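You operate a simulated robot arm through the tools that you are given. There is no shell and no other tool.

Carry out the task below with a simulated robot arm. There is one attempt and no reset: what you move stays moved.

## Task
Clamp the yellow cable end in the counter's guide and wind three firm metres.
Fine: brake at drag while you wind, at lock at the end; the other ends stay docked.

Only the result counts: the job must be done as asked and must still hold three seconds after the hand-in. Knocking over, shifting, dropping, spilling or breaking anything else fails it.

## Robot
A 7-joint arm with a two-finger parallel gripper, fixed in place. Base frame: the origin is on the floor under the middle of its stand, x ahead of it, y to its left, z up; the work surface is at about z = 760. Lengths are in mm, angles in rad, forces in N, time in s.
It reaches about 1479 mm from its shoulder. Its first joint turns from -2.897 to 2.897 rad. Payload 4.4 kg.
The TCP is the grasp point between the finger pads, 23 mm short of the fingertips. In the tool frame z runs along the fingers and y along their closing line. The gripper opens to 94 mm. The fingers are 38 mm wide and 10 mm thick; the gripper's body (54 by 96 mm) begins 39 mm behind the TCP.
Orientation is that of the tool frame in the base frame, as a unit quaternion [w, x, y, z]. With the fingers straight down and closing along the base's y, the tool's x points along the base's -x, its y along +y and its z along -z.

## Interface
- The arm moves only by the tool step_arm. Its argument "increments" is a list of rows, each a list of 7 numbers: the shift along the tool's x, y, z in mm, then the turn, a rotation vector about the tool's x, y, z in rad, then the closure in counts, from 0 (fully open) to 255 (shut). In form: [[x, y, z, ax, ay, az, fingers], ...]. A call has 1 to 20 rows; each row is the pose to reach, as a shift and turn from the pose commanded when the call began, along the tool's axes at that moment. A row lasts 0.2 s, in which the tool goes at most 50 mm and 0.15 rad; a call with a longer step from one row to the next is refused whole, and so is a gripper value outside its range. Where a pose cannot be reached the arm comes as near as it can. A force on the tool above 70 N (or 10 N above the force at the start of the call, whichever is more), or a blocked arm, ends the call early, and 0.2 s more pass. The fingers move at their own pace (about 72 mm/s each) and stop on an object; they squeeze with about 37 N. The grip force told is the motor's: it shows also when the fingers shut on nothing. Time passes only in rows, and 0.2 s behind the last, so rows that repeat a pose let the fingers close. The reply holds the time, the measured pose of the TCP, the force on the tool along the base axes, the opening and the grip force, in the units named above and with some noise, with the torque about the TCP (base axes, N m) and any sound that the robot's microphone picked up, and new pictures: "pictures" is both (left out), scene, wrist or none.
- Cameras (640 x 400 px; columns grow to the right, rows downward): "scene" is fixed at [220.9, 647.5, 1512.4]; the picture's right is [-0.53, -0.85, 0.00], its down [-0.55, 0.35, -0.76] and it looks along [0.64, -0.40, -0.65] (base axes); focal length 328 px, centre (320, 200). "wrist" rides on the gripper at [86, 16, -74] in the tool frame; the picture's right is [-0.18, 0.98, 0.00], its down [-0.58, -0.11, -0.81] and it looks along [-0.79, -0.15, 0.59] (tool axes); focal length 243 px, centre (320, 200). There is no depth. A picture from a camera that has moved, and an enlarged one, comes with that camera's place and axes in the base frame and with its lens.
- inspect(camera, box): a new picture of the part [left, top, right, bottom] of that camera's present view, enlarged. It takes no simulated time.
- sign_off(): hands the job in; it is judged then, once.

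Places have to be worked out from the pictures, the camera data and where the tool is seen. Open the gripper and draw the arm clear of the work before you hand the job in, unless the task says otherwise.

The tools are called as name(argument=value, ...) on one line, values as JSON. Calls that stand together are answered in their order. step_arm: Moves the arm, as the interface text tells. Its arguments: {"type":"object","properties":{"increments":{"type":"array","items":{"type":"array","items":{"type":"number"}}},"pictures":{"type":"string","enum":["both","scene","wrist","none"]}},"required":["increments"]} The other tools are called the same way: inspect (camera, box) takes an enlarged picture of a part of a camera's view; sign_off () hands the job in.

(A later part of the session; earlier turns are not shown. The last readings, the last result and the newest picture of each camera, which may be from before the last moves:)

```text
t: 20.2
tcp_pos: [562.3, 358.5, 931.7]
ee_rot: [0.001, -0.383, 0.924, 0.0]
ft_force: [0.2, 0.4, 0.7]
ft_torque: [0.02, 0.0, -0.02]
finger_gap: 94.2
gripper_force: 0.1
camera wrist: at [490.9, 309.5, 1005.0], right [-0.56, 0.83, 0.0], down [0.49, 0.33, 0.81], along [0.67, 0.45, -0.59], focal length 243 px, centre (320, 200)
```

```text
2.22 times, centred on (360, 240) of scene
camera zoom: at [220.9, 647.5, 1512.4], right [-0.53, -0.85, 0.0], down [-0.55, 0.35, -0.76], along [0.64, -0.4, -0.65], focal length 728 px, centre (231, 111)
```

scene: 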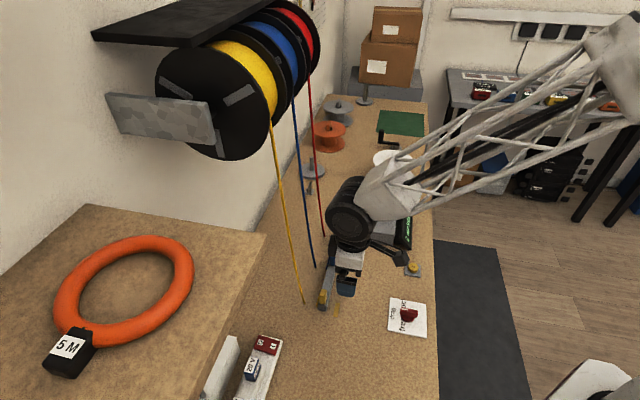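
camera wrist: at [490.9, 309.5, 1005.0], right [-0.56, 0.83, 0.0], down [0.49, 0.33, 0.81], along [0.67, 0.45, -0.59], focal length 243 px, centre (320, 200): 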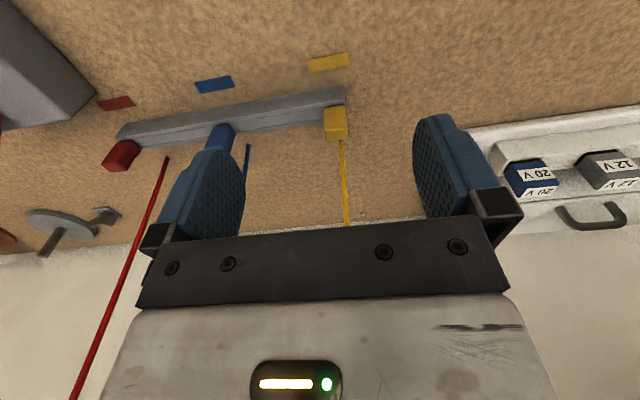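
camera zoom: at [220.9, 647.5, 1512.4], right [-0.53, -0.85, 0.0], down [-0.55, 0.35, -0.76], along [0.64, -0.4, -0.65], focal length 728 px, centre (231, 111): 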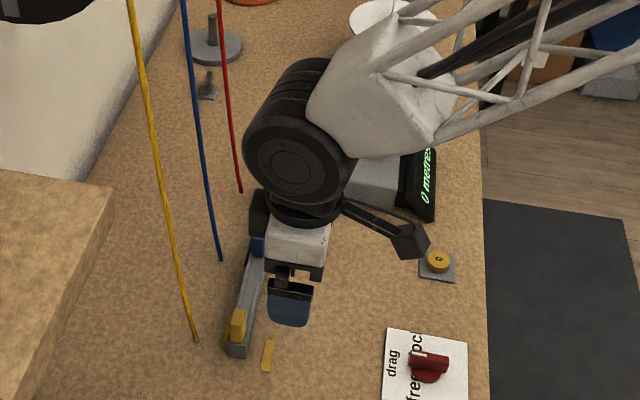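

Clearance looks adequate: the wrist joint should pass about 20 mm in front of the hanging yellow cable. The yellow plug's neck is about 56 mm ahead of the TCP and 3 mm toward −s. I'll move over it at z≈880 and check again.

step_arm(increments=[[-18, 0.8, 17, 0, 0, 0, 0], [-36, 1.5, 34, 0, 0, 0, 0], [-54, 2, 50, 0, 0, 0, 0], [-54, 2, 50, 0, 0, 0, 0]], pictures="both")

inspect(camera="wrist", box=[240, 20, 420, 170])

inspect(camera="scene", box=[260, 180, 420, 330])

```text
t: 21.2
tcp_pos: [601.1, 398.4, 880.1]
ee_rot: [0.001, -0.382, 0.924, -0.001]
ft_force: [0.3, 0.4, -0.1]
ft_torque: [0.03, 0.01, 0.03]
finger_gap: 93.8
gripper_force: 0.1
camera wrist: at [529.2, 347.8, 953.3], right [-0.56, 0.83, 0.0], down [0.49, 0.33, 0.81], along [0.67, 0.45, -0.59], focal length 243 px, centre (320, 200)
```

scene: 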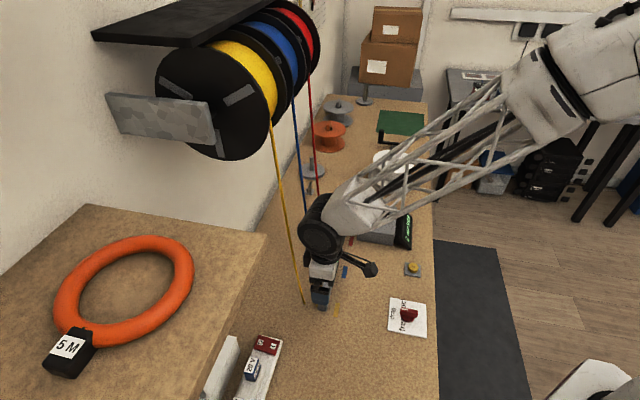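
wrist: 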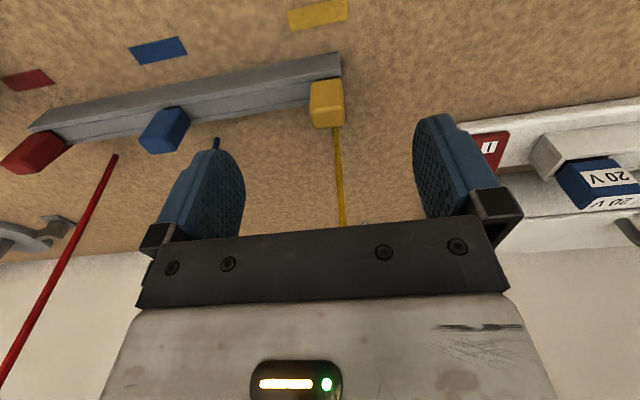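

```text
2.67 times, centred on (330, 95) of wrist
camera zoom: at [529.2, 347.8, 953.3], right [-0.56, 0.83, 0.0], down [0.49, 0.33, 0.81], along [0.67, 0.45, -0.59], focal length 647 px, centre (293, 480)
```

zoom: 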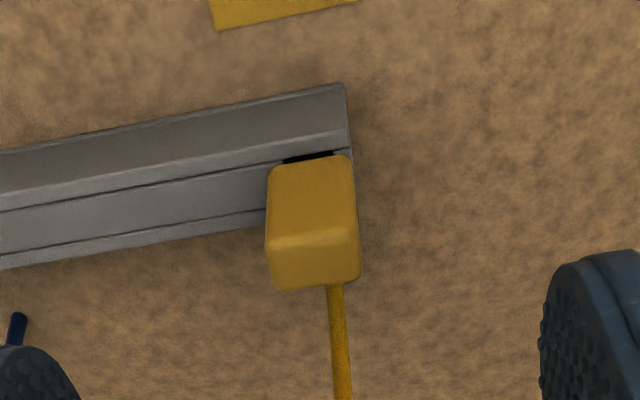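

```text
2.67 times, centred on (340, 255) of scene
camera zoom: at [220.9, 647.5, 1512.4], right [-0.53, -0.85, 0.0], down [-0.55, 0.35, -0.76], along [0.64, -0.4, -0.65], focal length 874 px, centre (267, 53)
```

zoom: 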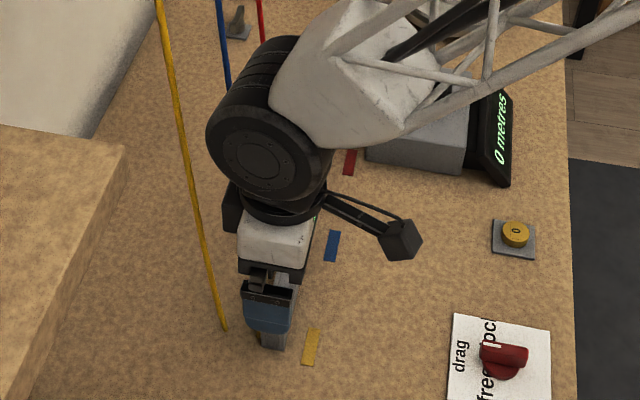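

Measured in the tool frame, the yellow block is about 4 mm toward −s and 4–5 mm toward the wall from the TCP. I'll correct that and descend to z≈813, which keeps the fingertips just above the rail.

step_arm(increments=[[-2, 3.8, 0, 0, 0, 0, 60], [-2, 3.8, 25, 0, 0, 0, 80], [-2, 3.8, 50, 0, 0, 0, 80], [-2, 3.8, 64, 0, 0, 0, 80], [-2, 3.8, 64, 0, 0, 0, 80]], pictures="both")

inspect(camera="wrist", box=[220, 60, 420, 230])

inspect(camera="scene", box=[260, 220, 380, 330])

```text
t: 22.4
tcp_pos: [598.9, 401.5, 813.7]
ee_rot: [0.0, -0.382, 0.924, -0.001]
ft_force: [0.3, -0.5, 0.1]
ft_torque: [-0.03, 0.01, 0.02]
finger_gap: 64.6
gripper_force: 0.1
camera wrist: at [526.7, 352.2, 886.7], right [-0.56, 0.83, 0.0], down [0.49, 0.33, 0.81], along [0.67, 0.45, -0.59], focal length 243 px, centre (320, 200)
```

scene: 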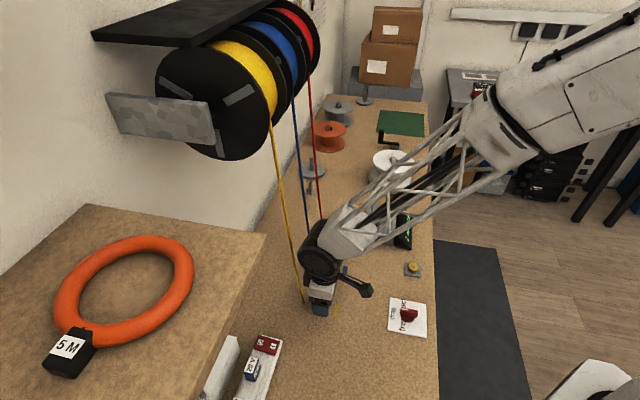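
wrist: 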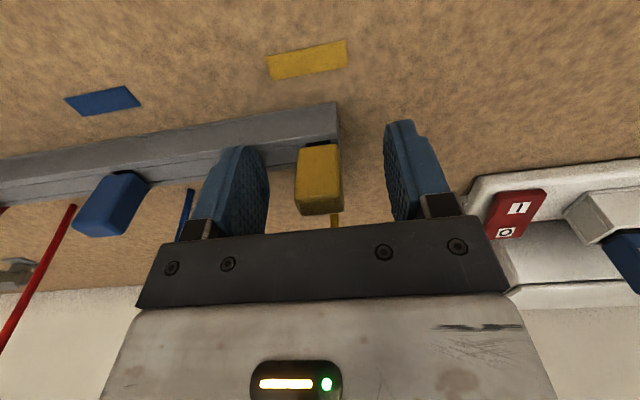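

```text
2.35 times, centred on (320, 145) of wrist
camera zoom: at [526.7, 352.2, 886.7], right [-0.56, 0.83, 0.0], down [0.49, 0.33, 0.81], along [0.67, 0.45, -0.59], focal length 571 px, centre (320, 329)
```

zoom: 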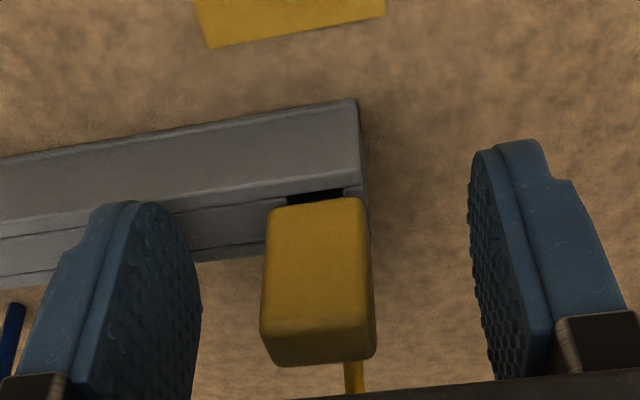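

```text
3.64 times, centred on (320, 275) of scene
camera zoom: at [220.9, 647.5, 1512.4], right [-0.53, -0.85, 0.0], down [-0.55, 0.35, -0.76], along [0.64, -0.4, -0.65], focal length 1192 px, centre (320, -73)
```

zoom: 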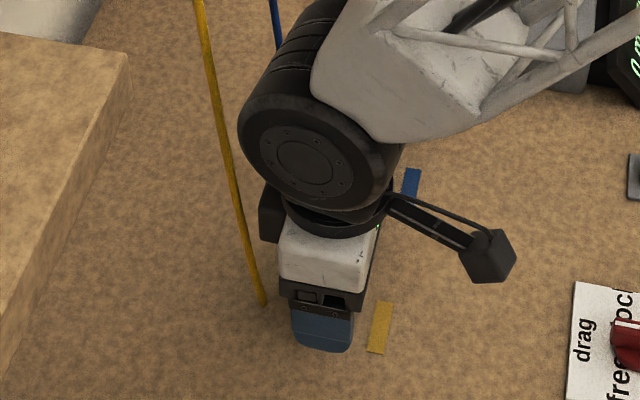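

The block is centred between the fingers and the tips clear the rail. I'll close on it.

step_arm(increments=[[-2, -0.8, 0, 0, 0, 0, 120], [-2, -0.8, 0, 0, 0, 0, 180], [-2, -0.8, 0, 0, 0, 0, 230], [-2, -0.8, 0, 0, 0, 0, 255], [-2, -0.8, 0, 0, 0, 0, 255]], pictures="wrist")

```text
t: 23.6
tcp_pos: [597.9, 401.5, 813.1]
ee_rot: [0.001, -0.381, 0.924, -0.001]
ft_force: [0.0, 0.8, 0.1]
ft_torque: [-0.03, 0.02, 0.0]
finger_gap: 20.8
gripper_force: 36.8
camera wrist: at [528.0, 352.4, 887.4], right [-0.56, 0.83, 0.0], down [0.49, 0.33, 0.81], along [0.67, 0.45, -0.59], focal length 243 px, centre (320, 200)
```

wrist: 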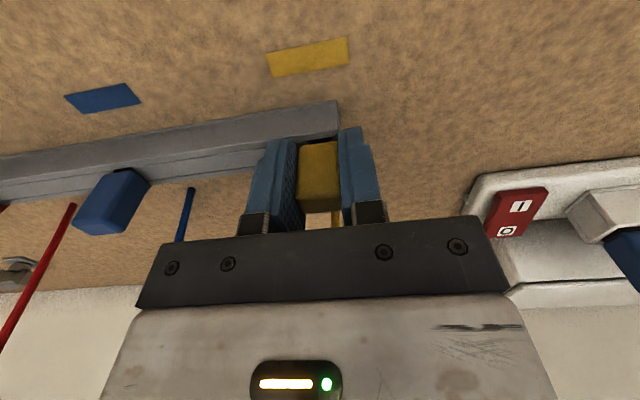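

The block is gripped firmly (gap 20.8 mm) with no side load. I'll lift straight up in small steps and watch for resistance.

step_arm(increments=[[0, 0, -8, 0, 0, 0, 255], [0, 0, -20, 0, 0, 0, 255], [0, 0, -35, 0, 0, 0, 255], [0, 0, -50, 0, 0, 0, 255]], pictures="both")

inspect(camera="wrist", box=[220, 60, 420, 230])

inspect(camera="scene", box=[260, 220, 380, 330])

```text
t: 24.6
tcp_pos: [597.4, 402.1, 866.2]
ee_rot: [0.0, -0.382, 0.924, 0.0]
ft_force: [0.4, -0.3, 0.0]
ft_torque: [0.0, 0.03, 0.0]
finger_gap: 21.0
gripper_force: 37.0
camera wrist: at [526.4, 353.3, 939.1], right [-0.56, 0.83, 0.0], down [0.49, 0.33, 0.81], along [0.67, 0.45, -0.59], focal length 243 px, centre (320, 200)
```

scene: 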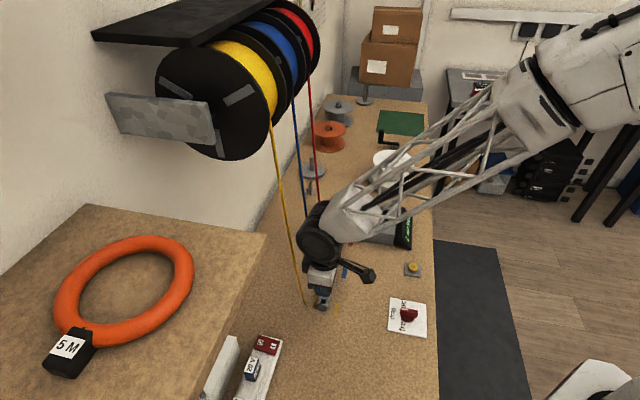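
wrist: 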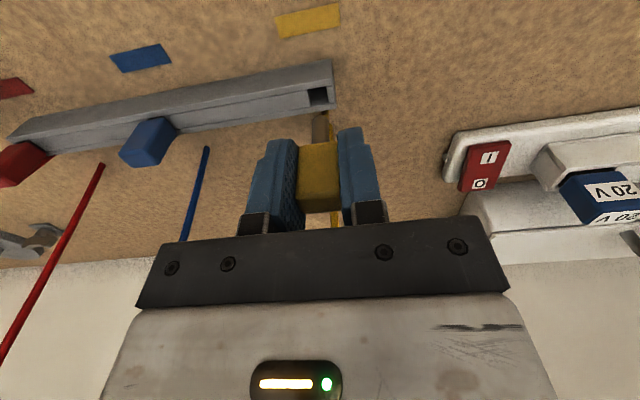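

```text
2.35 times, centred on (320, 145) of wrist
camera zoom: at [526.4, 353.3, 939.1], right [-0.56, 0.83, 0.0], down [0.49, 0.33, 0.81], along [0.67, 0.45, -0.59], focal length 571 px, centre (320, 329)
```

zoom: 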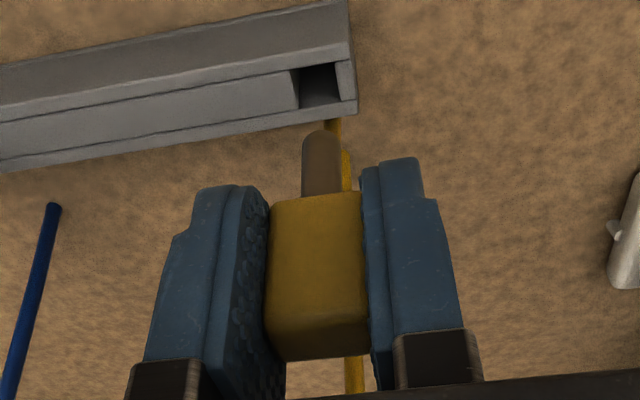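

```text
3.64 times, centred on (320, 275) of scene
camera zoom: at [220.9, 647.5, 1512.4], right [-0.53, -0.85, 0.0], down [-0.55, 0.35, -0.76], along [0.64, -0.4, -0.65], focal length 1192 px, centre (320, -73)
```

zoom: 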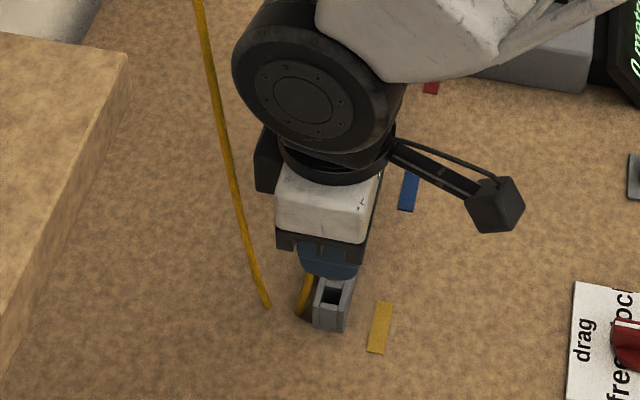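

The plug is out cleanly: it has a round pin about 9 mm across and 30 mm long under the block, with the cable tail on the wall side. I'll raise it, back away from the wall and carry it partway toward the counter, watching for drag.

step_arm(increments=[[0, 0, -30, 0, 0, 0, 255], [15, -5, -49, 0, 0, 0, 255], [40, -30, -49, 0, 0, 0, 255], [60, -65, -49, 0, 0, 0, 255], [77, -106, -49, 0, 0, 0, 255], [87, -150, -49, 0, 0, 0, 255]], pictures="both")

```text
t: 26.0
tcp_pos: [643.7, 235.0, 911.8]
ee_rot: [0.0, -0.383, 0.924, -0.001]
ft_force: [0.1, -0.1, -1.2]
ft_torque: [0.07, 0.02, -0.02]
finger_gap: 21.1
gripper_force: 37.2
camera wrist: at [572.2, 185.3, 984.7], right [-0.56, 0.83, 0.0], down [0.49, 0.33, 0.81], along [0.67, 0.45, -0.59], focal length 243 px, centre (320, 200)
```

scene: 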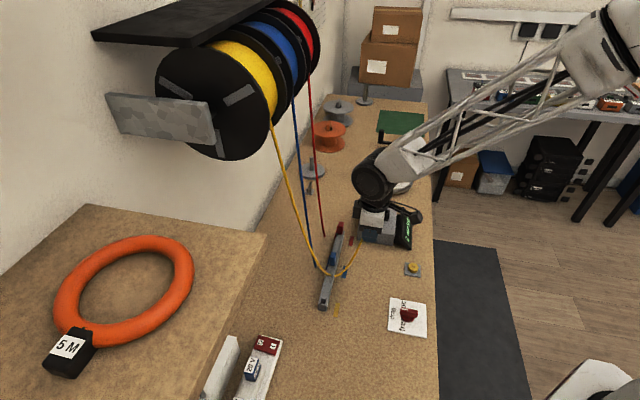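
wrist: 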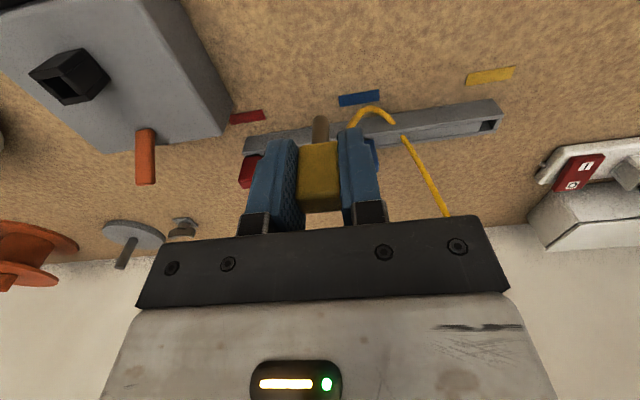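

The cable follows with no drag, and the other ends are untouched. I'll carry on to a hover above the guide.

step_arm(increments=[[9, -45, 0, 0, 0, 0, 255], [18, -90, 0, 0, 0, 0, 255], [28, -130, 0, 0, 0, 0, 255], [38, -161, 0, 0, 0, 0, 255], [38, -161, 0, 0, 0, 0, 255]], pictures="both")

inspect(camera="wrist", box=[220, 30, 420, 230])

inspect(camera="scene", box=[330, 160, 450, 260])

```text
t: 27.2
tcp_pos: [732.9, 93.1, 912.8]
ee_rot: [0.0, -0.382, 0.924, -0.001]
ft_force: [-0.5, 0.3, -1.1]
ft_torque: [-0.02, -0.02, 0.04]
finger_gap: 21.0
gripper_force: 36.9
camera wrist: at [661.8, 43.3, 985.8], right [-0.56, 0.83, 0.0], down [0.49, 0.33, 0.81], along [0.67, 0.45, -0.59], focal length 243 px, centre (320, 200)
```

scene: 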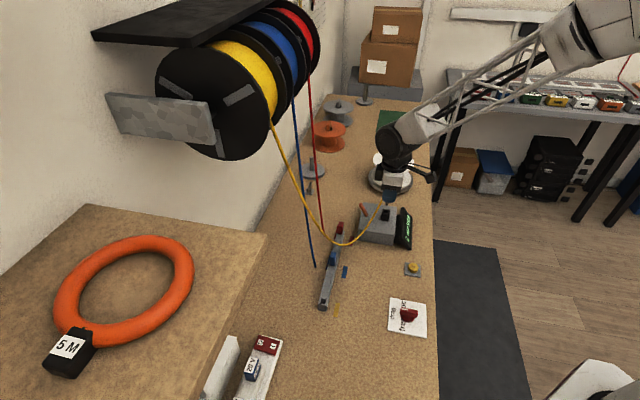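
wrist: 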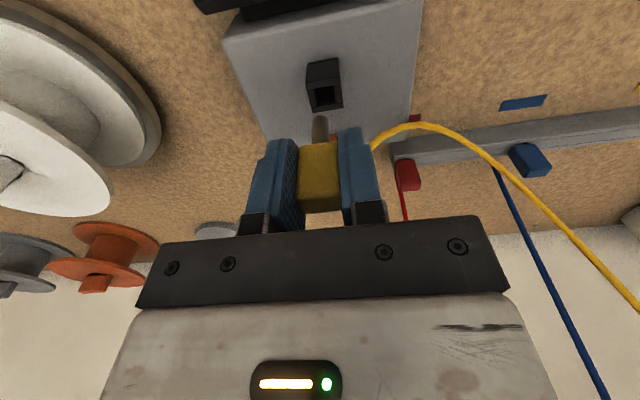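

```text
2.00 times, centred on (320, 130) of wrist
camera zoom: at [661.8, 43.3, 985.8], right [-0.56, 0.83, 0.0], down [0.49, 0.33, 0.81], along [0.67, 0.45, -0.59], focal length 485 px, centre (320, 340)
```

zoom: 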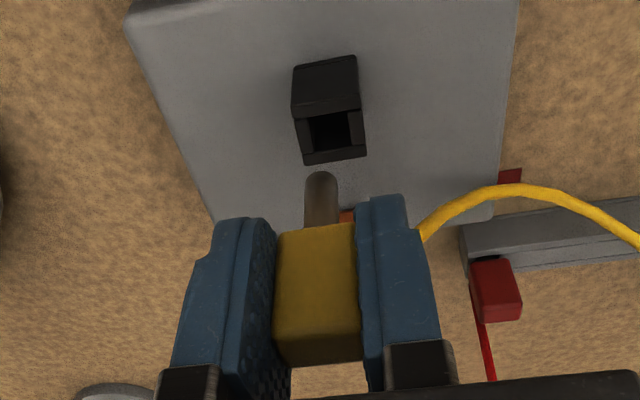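

```text
4.00 times, centred on (390, 210) of scene
camera zoom: at [220.9, 647.5, 1512.4], right [-0.53, -0.85, 0.0], down [-0.55, 0.35, -0.76], along [0.64, -0.4, -0.65], focal length 1311 px, centre (40, 160)
```

zoom: 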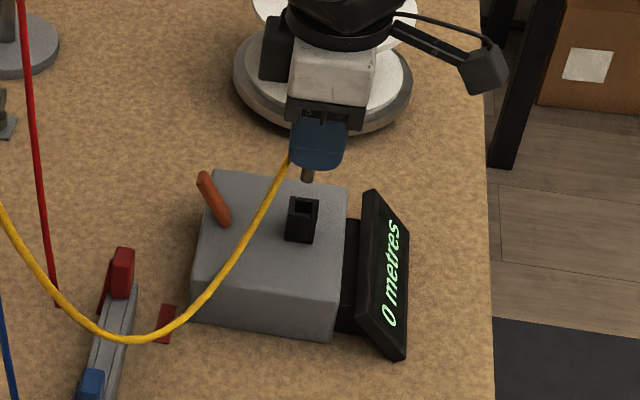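

The pin hovers above the guide. The wrist view gives a reliable offset along s (hole about 3.4 mm toward −s from the pin), and the scene view is better along n. I'll enlarge the scene view to measure that.

inspect(camera="scene", box=[390, 195, 422, 225])

inspect(camera="wrist", box=[290, 50, 360, 150])

```text
13.33 times, centred on (406, 210) of scene
camera zoom: at [220.9, 647.5, 1512.4], right [-0.53, -0.85, 0.0], down [-0.55, 0.35, -0.76], along [0.64, -0.4, -0.65], focal length 4371 px, centre (-827, 67)
```

zoom: 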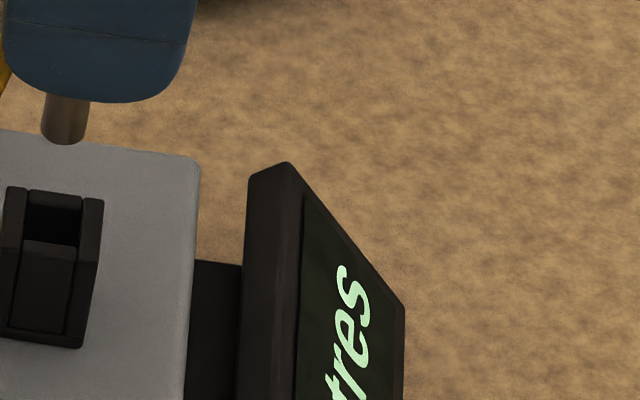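

```text
4.00 times, centred on (325, 100) of wrist
camera zoom: at [661.8, 43.3, 985.8], right [-0.56, 0.83, 0.0], down [0.49, 0.33, 0.81], along [0.67, 0.45, -0.59], focal length 970 px, centre (300, 600)
```

zoom: 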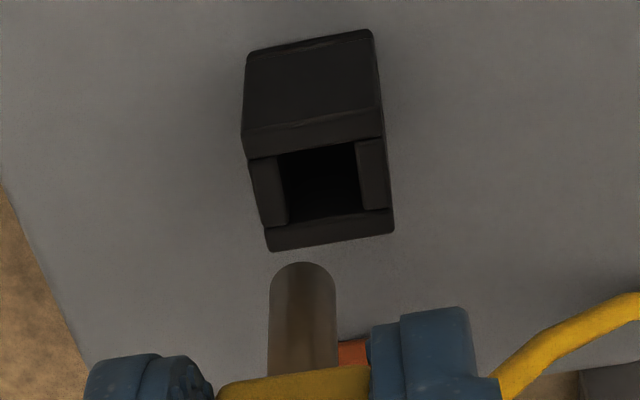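

The hole is about 12.7 mm square and the pin about 9.5–10 mm across, so I have roughly ±1.3 mm. The hole lies 2.7 mm toward −s and 0.9 mm toward −n from the pin. I'll shift, lower until the pin tip is just above the guide and verify.

step_arm(increments=[[0.9, 2.7, 0, 0, 0, 0, 255], [0.9, 2.7, 10, 0, 0, 0, 255], [0.9, 2.7, 19, 0, 0, 0, 255], [0.9, 2.7, 19, 0, 0, 0, 255]], pictures="none")

inspect(camera="scene", box=[372, 195, 404, 225])

inspect(camera="wrist", box=[290, 50, 360, 150])

```text
t: 28.2
tcp_pos: [729.4, 95.6, 893.5]
ee_rot: [0.0, -0.382, 0.924, -0.001]
ft_force: [0.3, -0.3, -0.4]
ft_torque: [0.01, 0.03, 0.0]
finger_gap: 20.9
gripper_force: 36.8
```

```text
13.33 times, centred on (388, 210) of scene
camera zoom: at [220.9, 647.5, 1512.4], right [-0.53, -0.85, 0.0], down [-0.55, 0.35, -0.76], along [0.64, -0.4, -0.65], focal length 4371 px, centre (-587, 67)
```

zoom: 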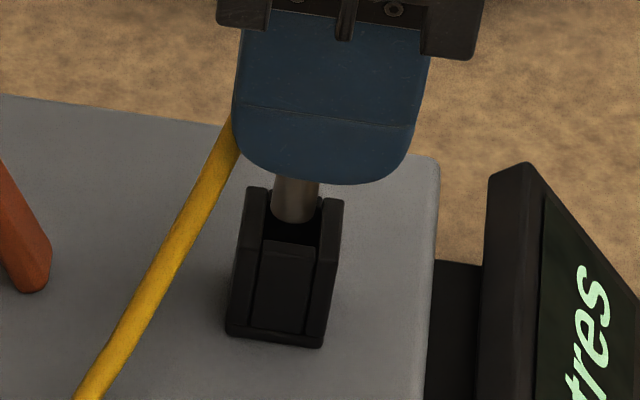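

```text
4.00 times, centred on (325, 100) of wrist
camera zoom: at [657.6, 46.6, 966.8], right [-0.56, 0.83, 0.0], down [0.49, 0.33, 0.81], along [0.67, 0.45, -0.59], focal length 970 px, centre (300, 600)
```

zoom: 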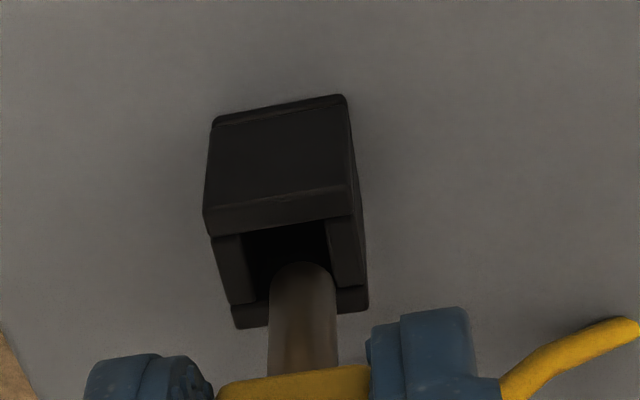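

The offset changed more than I commanded, so the arm had not fully settled before. I'll hold for a second and measure again.

step_arm(increments=[[0, 0, 0, 0, 0, 0, 255], [0, 0, 0, 0, 0, 0, 255], [0, 0, 0, 0, 0, 0, 255], [0, 0, 0, 0, 0, 0, 255]], pictures="none")

inspect(camera="wrist", box=[290, 50, 360, 150])

inspect(camera="scene", box=[372, 195, 404, 225])

```text
t: 29.2
tcp_pos: [729.0, 96.1, 894.3]
ee_rot: [0.0, -0.382, 0.924, 0.0]
ft_force: [0.3, 0.3, -0.4]
ft_torque: [0.04, 0.01, -0.02]
finger_gap: 21.1
gripper_force: 37.2
```

```text
4.00 times, centred on (325, 100) of wrist
camera zoom: at [657.6, 46.5, 966.9], right [-0.56, 0.83, 0.0], down [0.49, 0.33, 0.81], along [0.67, 0.45, -0.59], focal length 970 px, centre (300, 600)
```

zoom: 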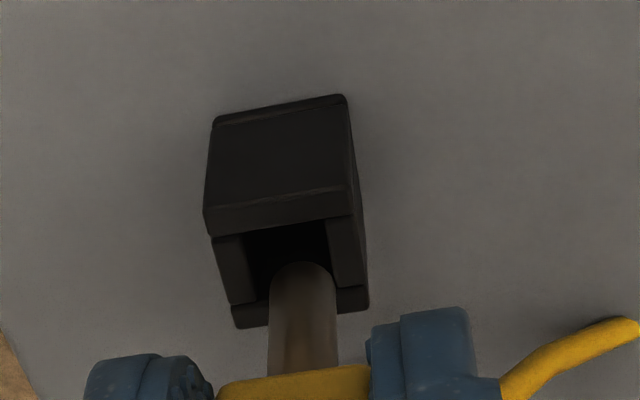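

```text
13.33 times, centred on (388, 210) of scene
camera zoom: at [220.9, 647.5, 1512.4], right [-0.53, -0.85, 0.0], down [-0.55, 0.35, -0.76], along [0.64, -0.4, -0.65], focal length 4371 px, centre (-587, 67)
```

zoom: 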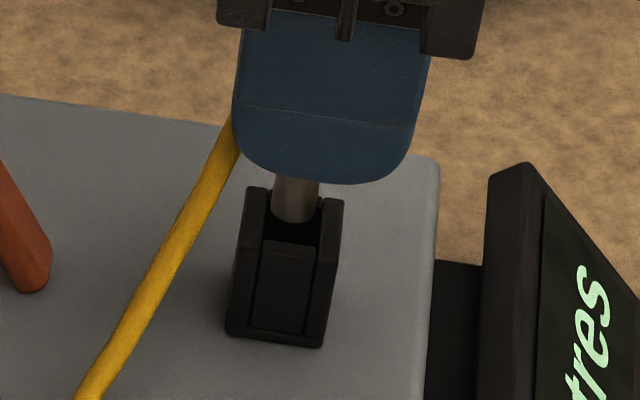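

It's settled now. The hole sits about 2.2 mm toward +s from the pin, and n is within 0.6 mm. I'll correct, hold and check once more.

step_arm(increments=[[-0.4, -2.2, 0, 0, 0, 0, 255], [-0.4, -2.2, 0, 0, 0, 0, 255], [-0.4, -2.2, 0, 0, 0, 0, 255], [-0.4, -2.2, 0, 0, 0, 0, 255]], pictures="none")

inspect(camera="wrist", box=[290, 50, 360, 150])

inspect(camera="scene", box=[372, 195, 404, 225])

```text
t: 30.2
tcp_pos: [731.6, 94.2, 894.2]
ee_rot: [0.001, -0.382, 0.924, -0.001]
ft_force: [-0.6, -0.1, -0.9]
ft_torque: [0.01, -0.01, 0.02]
finger_gap: 20.8
gripper_force: 37.4
```

```text
4.00 times, centred on (325, 100) of wrist
camera zoom: at [659.4, 46.0, 967.5], right [-0.56, 0.83, 0.0], down [0.49, 0.33, 0.81], along [0.67, 0.45, -0.59], focal length 970 px, centre (300, 600)
```

zoom: 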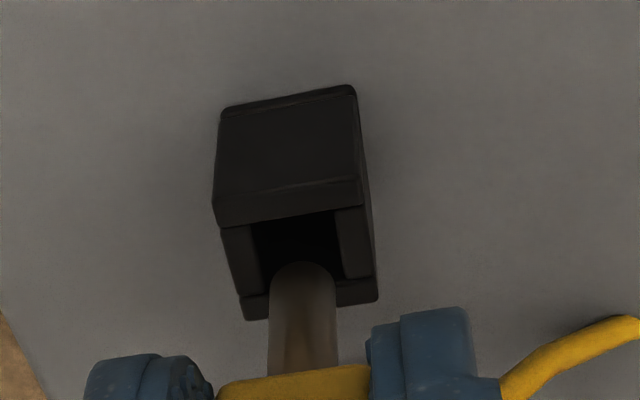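

```text
13.33 times, centred on (388, 210) of scene
camera zoom: at [220.9, 647.5, 1512.4], right [-0.53, -0.85, 0.0], down [-0.55, 0.35, -0.76], along [0.64, -0.4, -0.65], focal length 4371 px, centre (-587, 67)
```

zoom: 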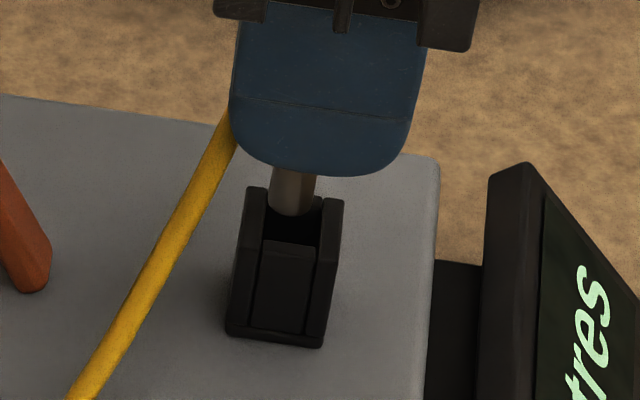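

The pin is now aligned with the hole to within about half a millimetre. I'll lower it in and watch the force.

step_arm(increments=[[0, -0.4, 3, 0, 0, 0, 255], [0, -0.4, 7, 0, 0, 0, 255], [0, -0.4, 12, 0, 0, 0, 255], [0, -0.4, 12, 0, 0, 0, 255]], pictures="none")

inspect(camera="wrist", box=[290, 50, 360, 150])

inspect(camera="scene", box=[372, 195, 404, 225])

```text
t: 31.2
tcp_pos: [731.9, 93.4, 883.1]
ee_rot: [0.001, -0.383, 0.924, -0.001]
ft_force: [-0.1, 0.5, 0.4]
ft_torque: [0.03, 0.01, 0.0]
finger_gap: 20.8
gripper_force: 36.8
```

```text
4.00 times, centred on (325, 100) of wrist
camera zoom: at [660.1, 44.6, 956.6], right [-0.56, 0.83, 0.0], down [0.49, 0.33, 0.81], along [0.67, 0.45, -0.59], focal length 970 px, centre (300, 600)
```

zoom: 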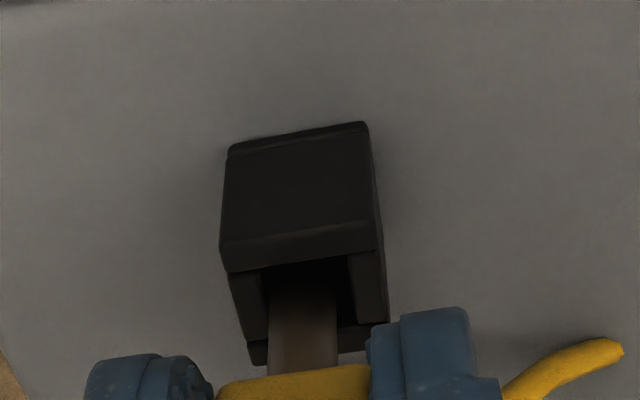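

```text
13.33 times, centred on (388, 210) of scene
camera zoom: at [220.9, 647.5, 1512.4], right [-0.53, -0.85, 0.0], down [-0.55, 0.35, -0.76], along [0.64, -0.4, -0.65], focal length 4371 px, centre (-587, 67)
```

zoom: 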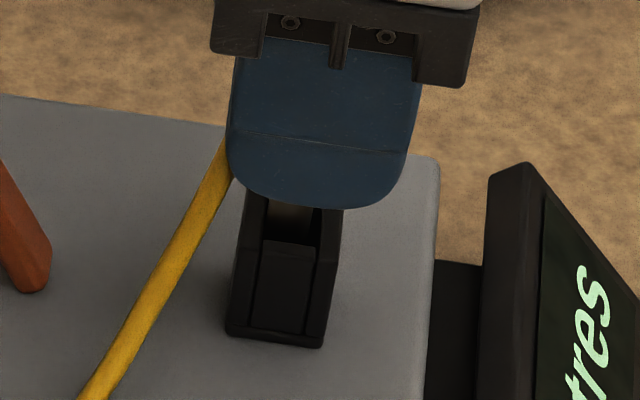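

The pin has entered the guide without contact. I'll keep lowering, slowly near the end.

step_arm(increments=[[0, 0.2, 6, 0, 0, 0, 255], [0, 0.2, 12, 0, 0, 0, 255], [0, 0.2, 17, 0, 0, 0, 255], [0, 0.2, 19, 0, 0, 0, 255], [0, 0.2, 19, 0, 0, 0, 255]], pictures="both")

inspect(camera="wrist", box=[270, 50, 370, 200])

inspect(camera="scene", box=[354, 190, 404, 235])

```text
t: 32.4
tcp_pos: [731.1, 93.4, 863.9]
ee_rot: [0.001, -0.382, 0.924, 0.0]
ft_force: [-0.4, 0.2, 0.8]
ft_torque: [-0.01, -0.02, -0.05]
finger_gap: 20.8
gripper_force: 37.3
camera wrist: at [659.1, 44.2, 937.8], right [-0.56, 0.83, 0.0], down [0.49, 0.33, 0.81], along [0.67, 0.45, -0.59], focal length 243 px, centre (320, 200)
```

scene: 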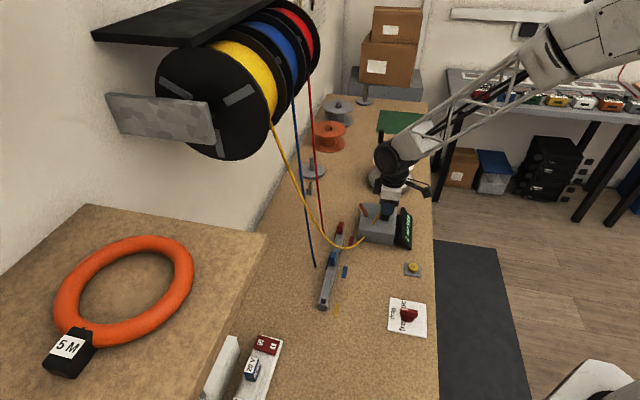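
wrist: 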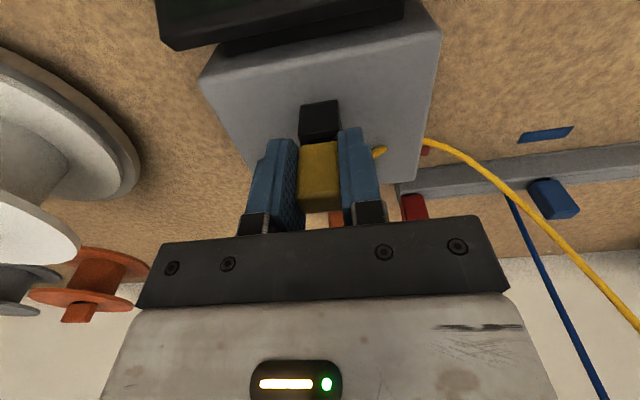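

```text
2.67 times, centred on (320, 125) of wrist
camera zoom: at [659.1, 44.2, 937.8], right [-0.56, 0.83, 0.0], down [0.49, 0.33, 0.81], along [0.67, 0.45, -0.59], focal length 647 px, centre (320, 400)
```

zoom: 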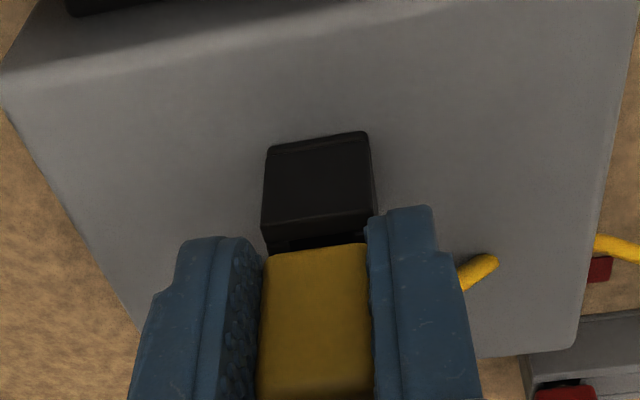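

```text
8.89 times, centred on (379, 212) of scene
camera zoom: at [220.9, 647.5, 1512.4], right [-0.53, -0.85, 0.0], down [-0.55, 0.35, -0.76], along [0.64, -0.4, -0.65], focal length 2914 px, centre (-204, 89)
```

zoom: 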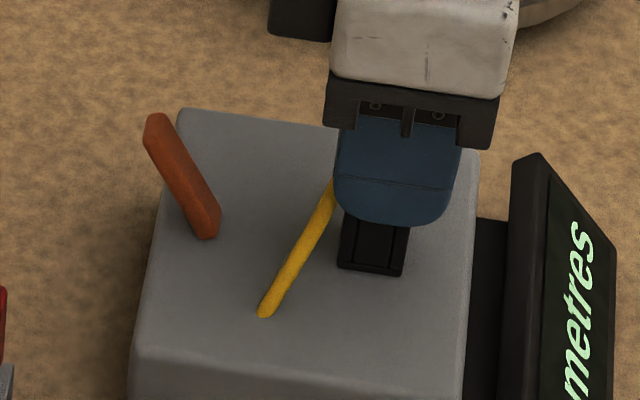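

No contact yet, and the fingertips should be about 3 mm above the guide top. I'll lower 2 mm more to seat the plug.

step_arm(increments=[[0, 0, 1, 0, 0, 0, 255], [0, 0, 2, 0, 0, 0, 255], [0, 0, 2, 0, 0, 0, 255]], pictures="none")

```text
t: 33.2
tcp_pos: [732.1, 93.9, 864.1]
ee_rot: [0.002, -0.382, 0.924, 0.0]
ft_force: [-6.0, 6.2, 23.8]
ft_torque: [0.24, 0.19, 0.03]
finger_gap: 20.9
gripper_force: 36.8
```

A 24 N upward reaction shows the plug is seated. I'll release it here and rise straight up to check that it stays.

step_arm(increments=[[0, 0, -1, 0, 0, 0, 255], [0, 0, -1, 0, 0, 0, 200], [0, 0, -1, 0, 0, 0, 140], [0, 0, -1, 0, 0, 0, 140], [0, 0, -20, 0, 0, 0, 120], [0, 0, -50, 0, 0, 0, 100], [0, 0, -75, 0, 0, 0, 100], [0, 0, -75, 0, 0, 0, 100]], pictures="both")

inspect(camera="wrist", box=[230, 0, 430, 140])

inspect(camera="scene", box=[344, 190, 424, 250])

```text
t: 35.0
tcp_pos: [731.2, 93.9, 941.8]
ee_rot: [0.001, -0.382, 0.924, 0.0]
ft_force: [0.3, 0.2, 0.3]
ft_torque: [-0.02, -0.01, -0.04]
finger_gap: 57.4
gripper_force: 0.1
camera wrist: at [660.2, 44.7, 1013.7], right [-0.56, 0.83, 0.0], down [0.49, 0.33, 0.81], along [0.67, 0.45, -0.59], focal length 243 px, centre (320, 200)
```

scene: 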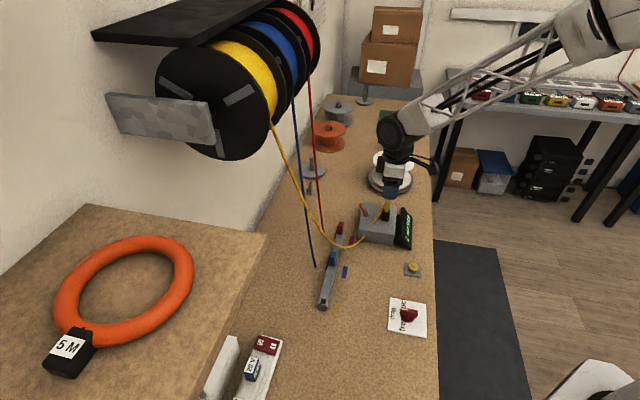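
wrist: 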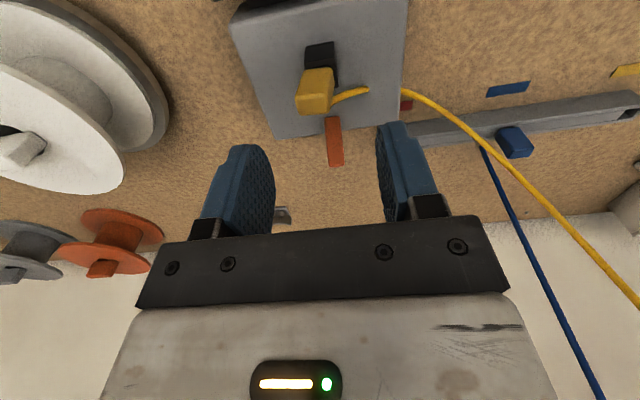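

```text
2.86 times, centred on (330, 70) of wrist
camera zoom: at [660.2, 44.7, 1013.7], right [-0.56, 0.83, 0.0], down [0.49, 0.33, 0.81], along [0.67, 0.45, -0.59], focal length 693 px, centre (291, 571)
```

zoom: 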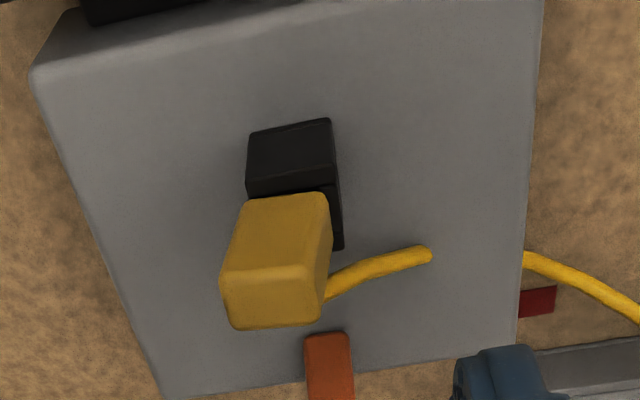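

```text
6.67 times, centred on (384, 220) of scene
camera zoom: at [220.9, 647.5, 1512.4], right [-0.53, -0.85, 0.0], down [-0.55, 0.35, -0.76], along [0.64, -0.4, -0.65], focal length 2186 px, centre (-107, 67)
```

zoom: 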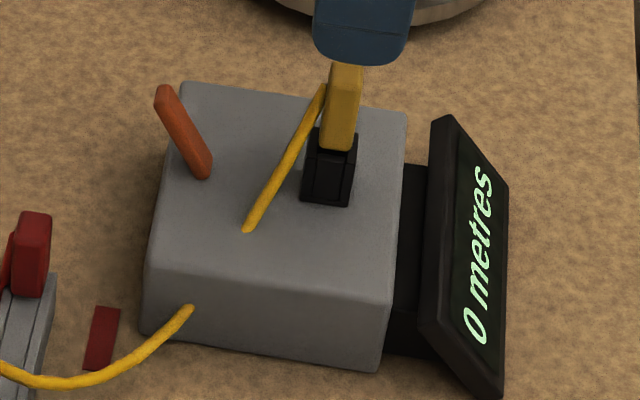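

The plug stands in the guide and the display still reads 0. The lever base is at n≈640 and its tip at n≈664, z≈852, in line with the guide at s≈450, leaning away from it. I'll close the fingers, pass over the lever and come down on its wall side to push it toward the guide.

step_arm(increments=[[-30, 0, -5, 0, 0, 0, 160], [-65, 0, -5, 0, 0, 0, 220], [-95, 0, -5, 0, 0, 0, 255], [-120, 0, 0, 0, 0, 0, 255], [-120, 0, 30, 0, 0, 0, 255], [-120, 0, 55, 0, 0, 0, 255], [-120, 0, 55, 0, 0, 0, 255]], pictures="both")

inspect(camera="scene", box=[340, 170, 420, 250])

```text
t: 36.6
tcp_pos: [816.4, 178.9, 883.5]
ee_rot: [0.0, -0.382, 0.924, 0.0]
ft_force: [0.6, 0.0, 0.4]
ft_torque: [-0.02, 0.05, 0.0]
finger_gap: 0.0
gripper_force: 36.8
camera wrist: at [744.6, 129.5, 956.9], right [-0.56, 0.83, 0.0], down [0.49, 0.33, 0.81], along [0.67, 0.45, -0.59], focal length 243 px, centre (320, 200)
```

scene: 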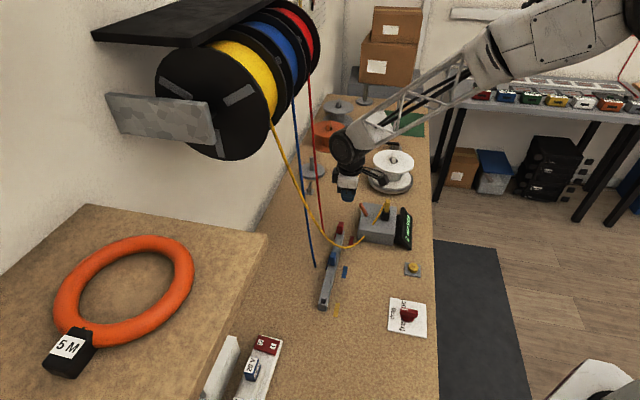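
wrist: 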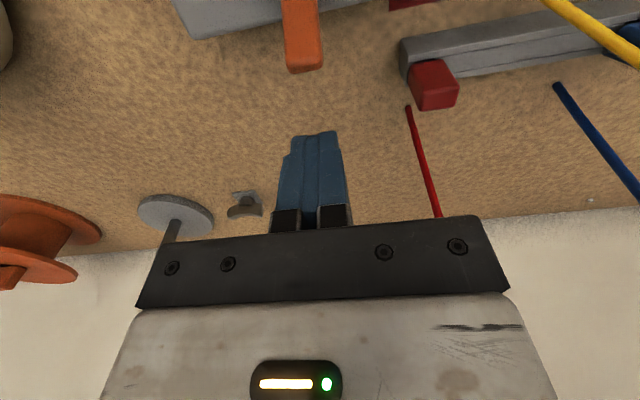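

```text
5.00 times, centred on (380, 210) of scene
camera zoom: at [220.9, 647.5, 1512.4], right [-0.53, -0.85, 0.0], down [-0.55, 0.35, -0.76], along [0.64, -0.4, -0.65], focal length 1639 px, centre (20, 150)
```

zoom: 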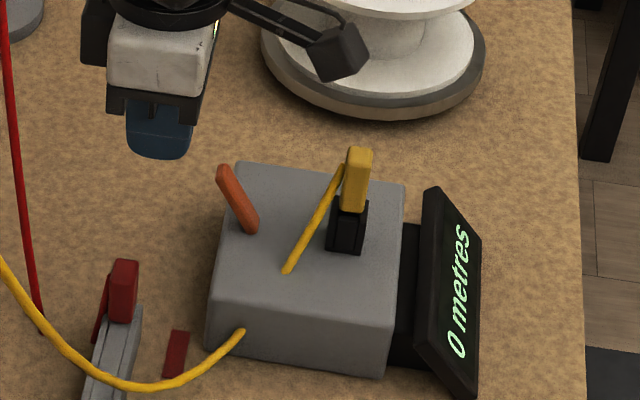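

The lever is straight ahead of the closed fingers (about 40 mm toward −n) and in line with them. I'll lower to z≈850 and push slowly toward the guide.

step_arm(increments=[[0, 0, 20, 0, 0, 0, 255], [0, 0, 33, 0, 0, 0, 255], [8, 0, 33, 0, 0, 0, 255], [16, 0, 33, 0, 0, 0, 255], [24, 0, 33, 0, 0, 0, 255], [32, 0, 33, 0, 0, 0, 255], [40, 0, 33, 0, 0, 0, 255]], pictures="both")

inspect(camera="scene", box=[340, 170, 420, 250])

```text
t: 38.2
tcp_pos: [786.9, 149.4, 850.0]
ee_rot: [0.0, -0.382, 0.924, -0.001]
ft_force: [1.0, 0.6, -0.5]
ft_torque: [0.03, 0.01, 0.01]
finger_gap: 0.0
gripper_force: 37.3
camera wrist: at [715.7, 100.2, 923.0], right [-0.56, 0.83, 0.0], down [0.49, 0.33, 0.81], along [0.67, 0.45, -0.59], focal length 243 px, centre (320, 200)
```

scene: 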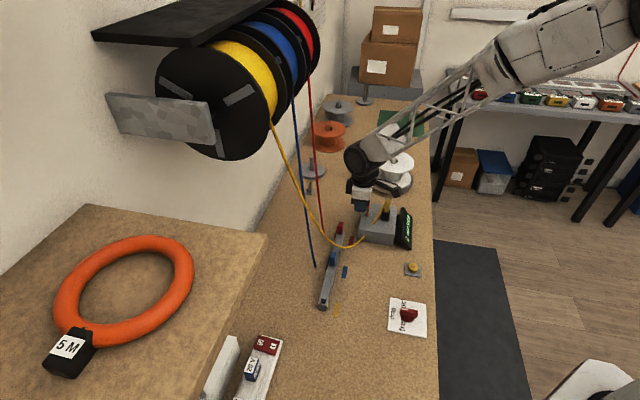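
wrist: 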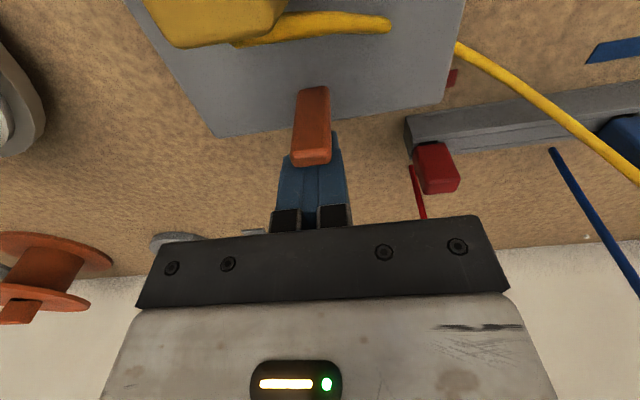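

```text
5.00 times, centred on (380, 210) of scene
camera zoom: at [220.9, 647.5, 1512.4], right [-0.53, -0.85, 0.0], down [-0.55, 0.35, -0.76], along [0.64, -0.4, -0.65], focal length 1639 px, centre (20, 150)
```

zoom: 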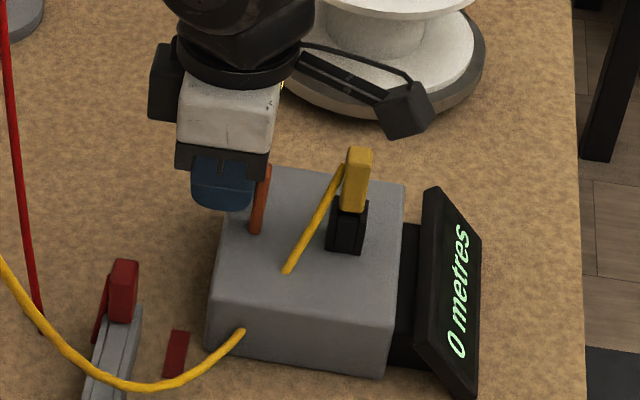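

The lever moves freely and is now about upright. I'll keep pushing it over toward the guide.

step_arm(increments=[[6, 0, 0, 0, 0, 0, 255], [12, 0, 0, 0, 0, 0, 255], [18, 0, 0, 0, 0, 0, 255], [24, 0, 2, 0, 0, 0, 255], [28, 0, 4, 0, 0, 0, 255]], pictures="both")

inspect(camera="scene", box=[340, 170, 420, 250])

inspect(camera="wrist", box=[200, 0, 460, 200])

```text
t: 39.1
tcp_pos: [778.9, 138.2, 854.5]
ee_rot: [0.007, -0.384, 0.923, -0.001]
ft_force: [4.3, 9.4, 4.5]
ft_torque: [0.19, 0.03, -0.05]
finger_gap: 0.1
gripper_force: 37.1
stopped in row 4: the force on the tool passed its limit at 84 N (the readings are from after the stop); the commanded pose is now the measured one
camera wrist: at [707.0, 89.6, 927.4], right [-0.57, 0.82, -0.01], down [0.48, 0.33, 0.81], along [0.67, 0.46, -0.58], focal length 243 px, centre (320, 200)
```

scene: 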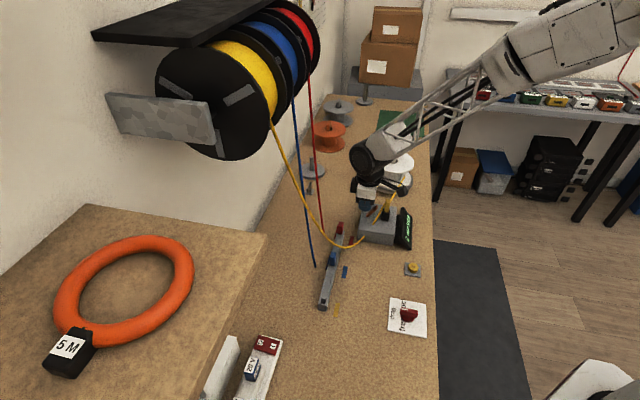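
wrist: 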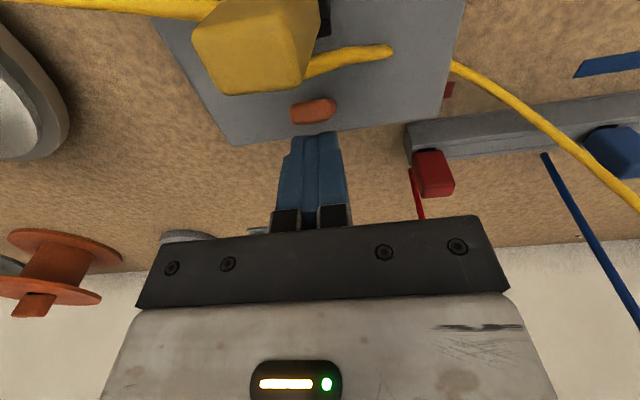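

```text
5.00 times, centred on (380, 210) of scene
camera zoom: at [220.9, 647.5, 1512.4], right [-0.53, -0.85, 0.0], down [-0.55, 0.35, -0.76], along [0.64, -0.4, -0.65], focal length 1639 px, centre (20, 150)
```

zoom: 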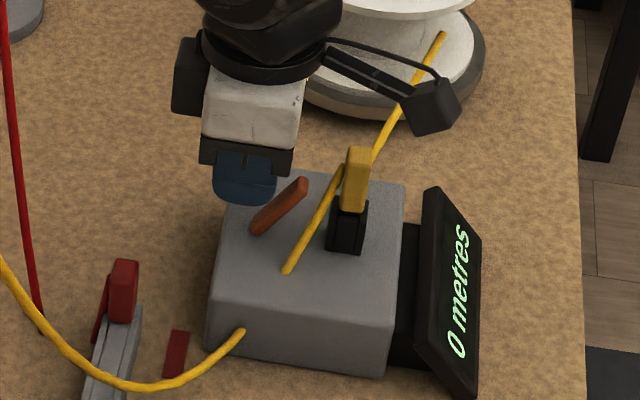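

```text
2.00 times, centred on (330, 100) of wrist
camera zoom: at [707.0, 89.6, 927.4], right [-0.57, 0.82, -0.01], down [0.48, 0.33, 0.81], along [0.67, 0.46, -0.58], focal length 485 px, centre (300, 400)
```

zoom: 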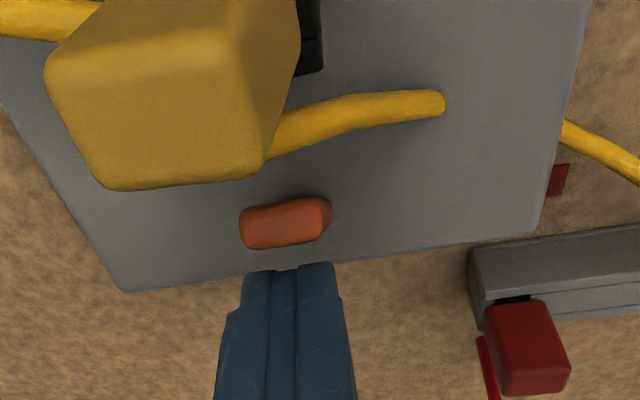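

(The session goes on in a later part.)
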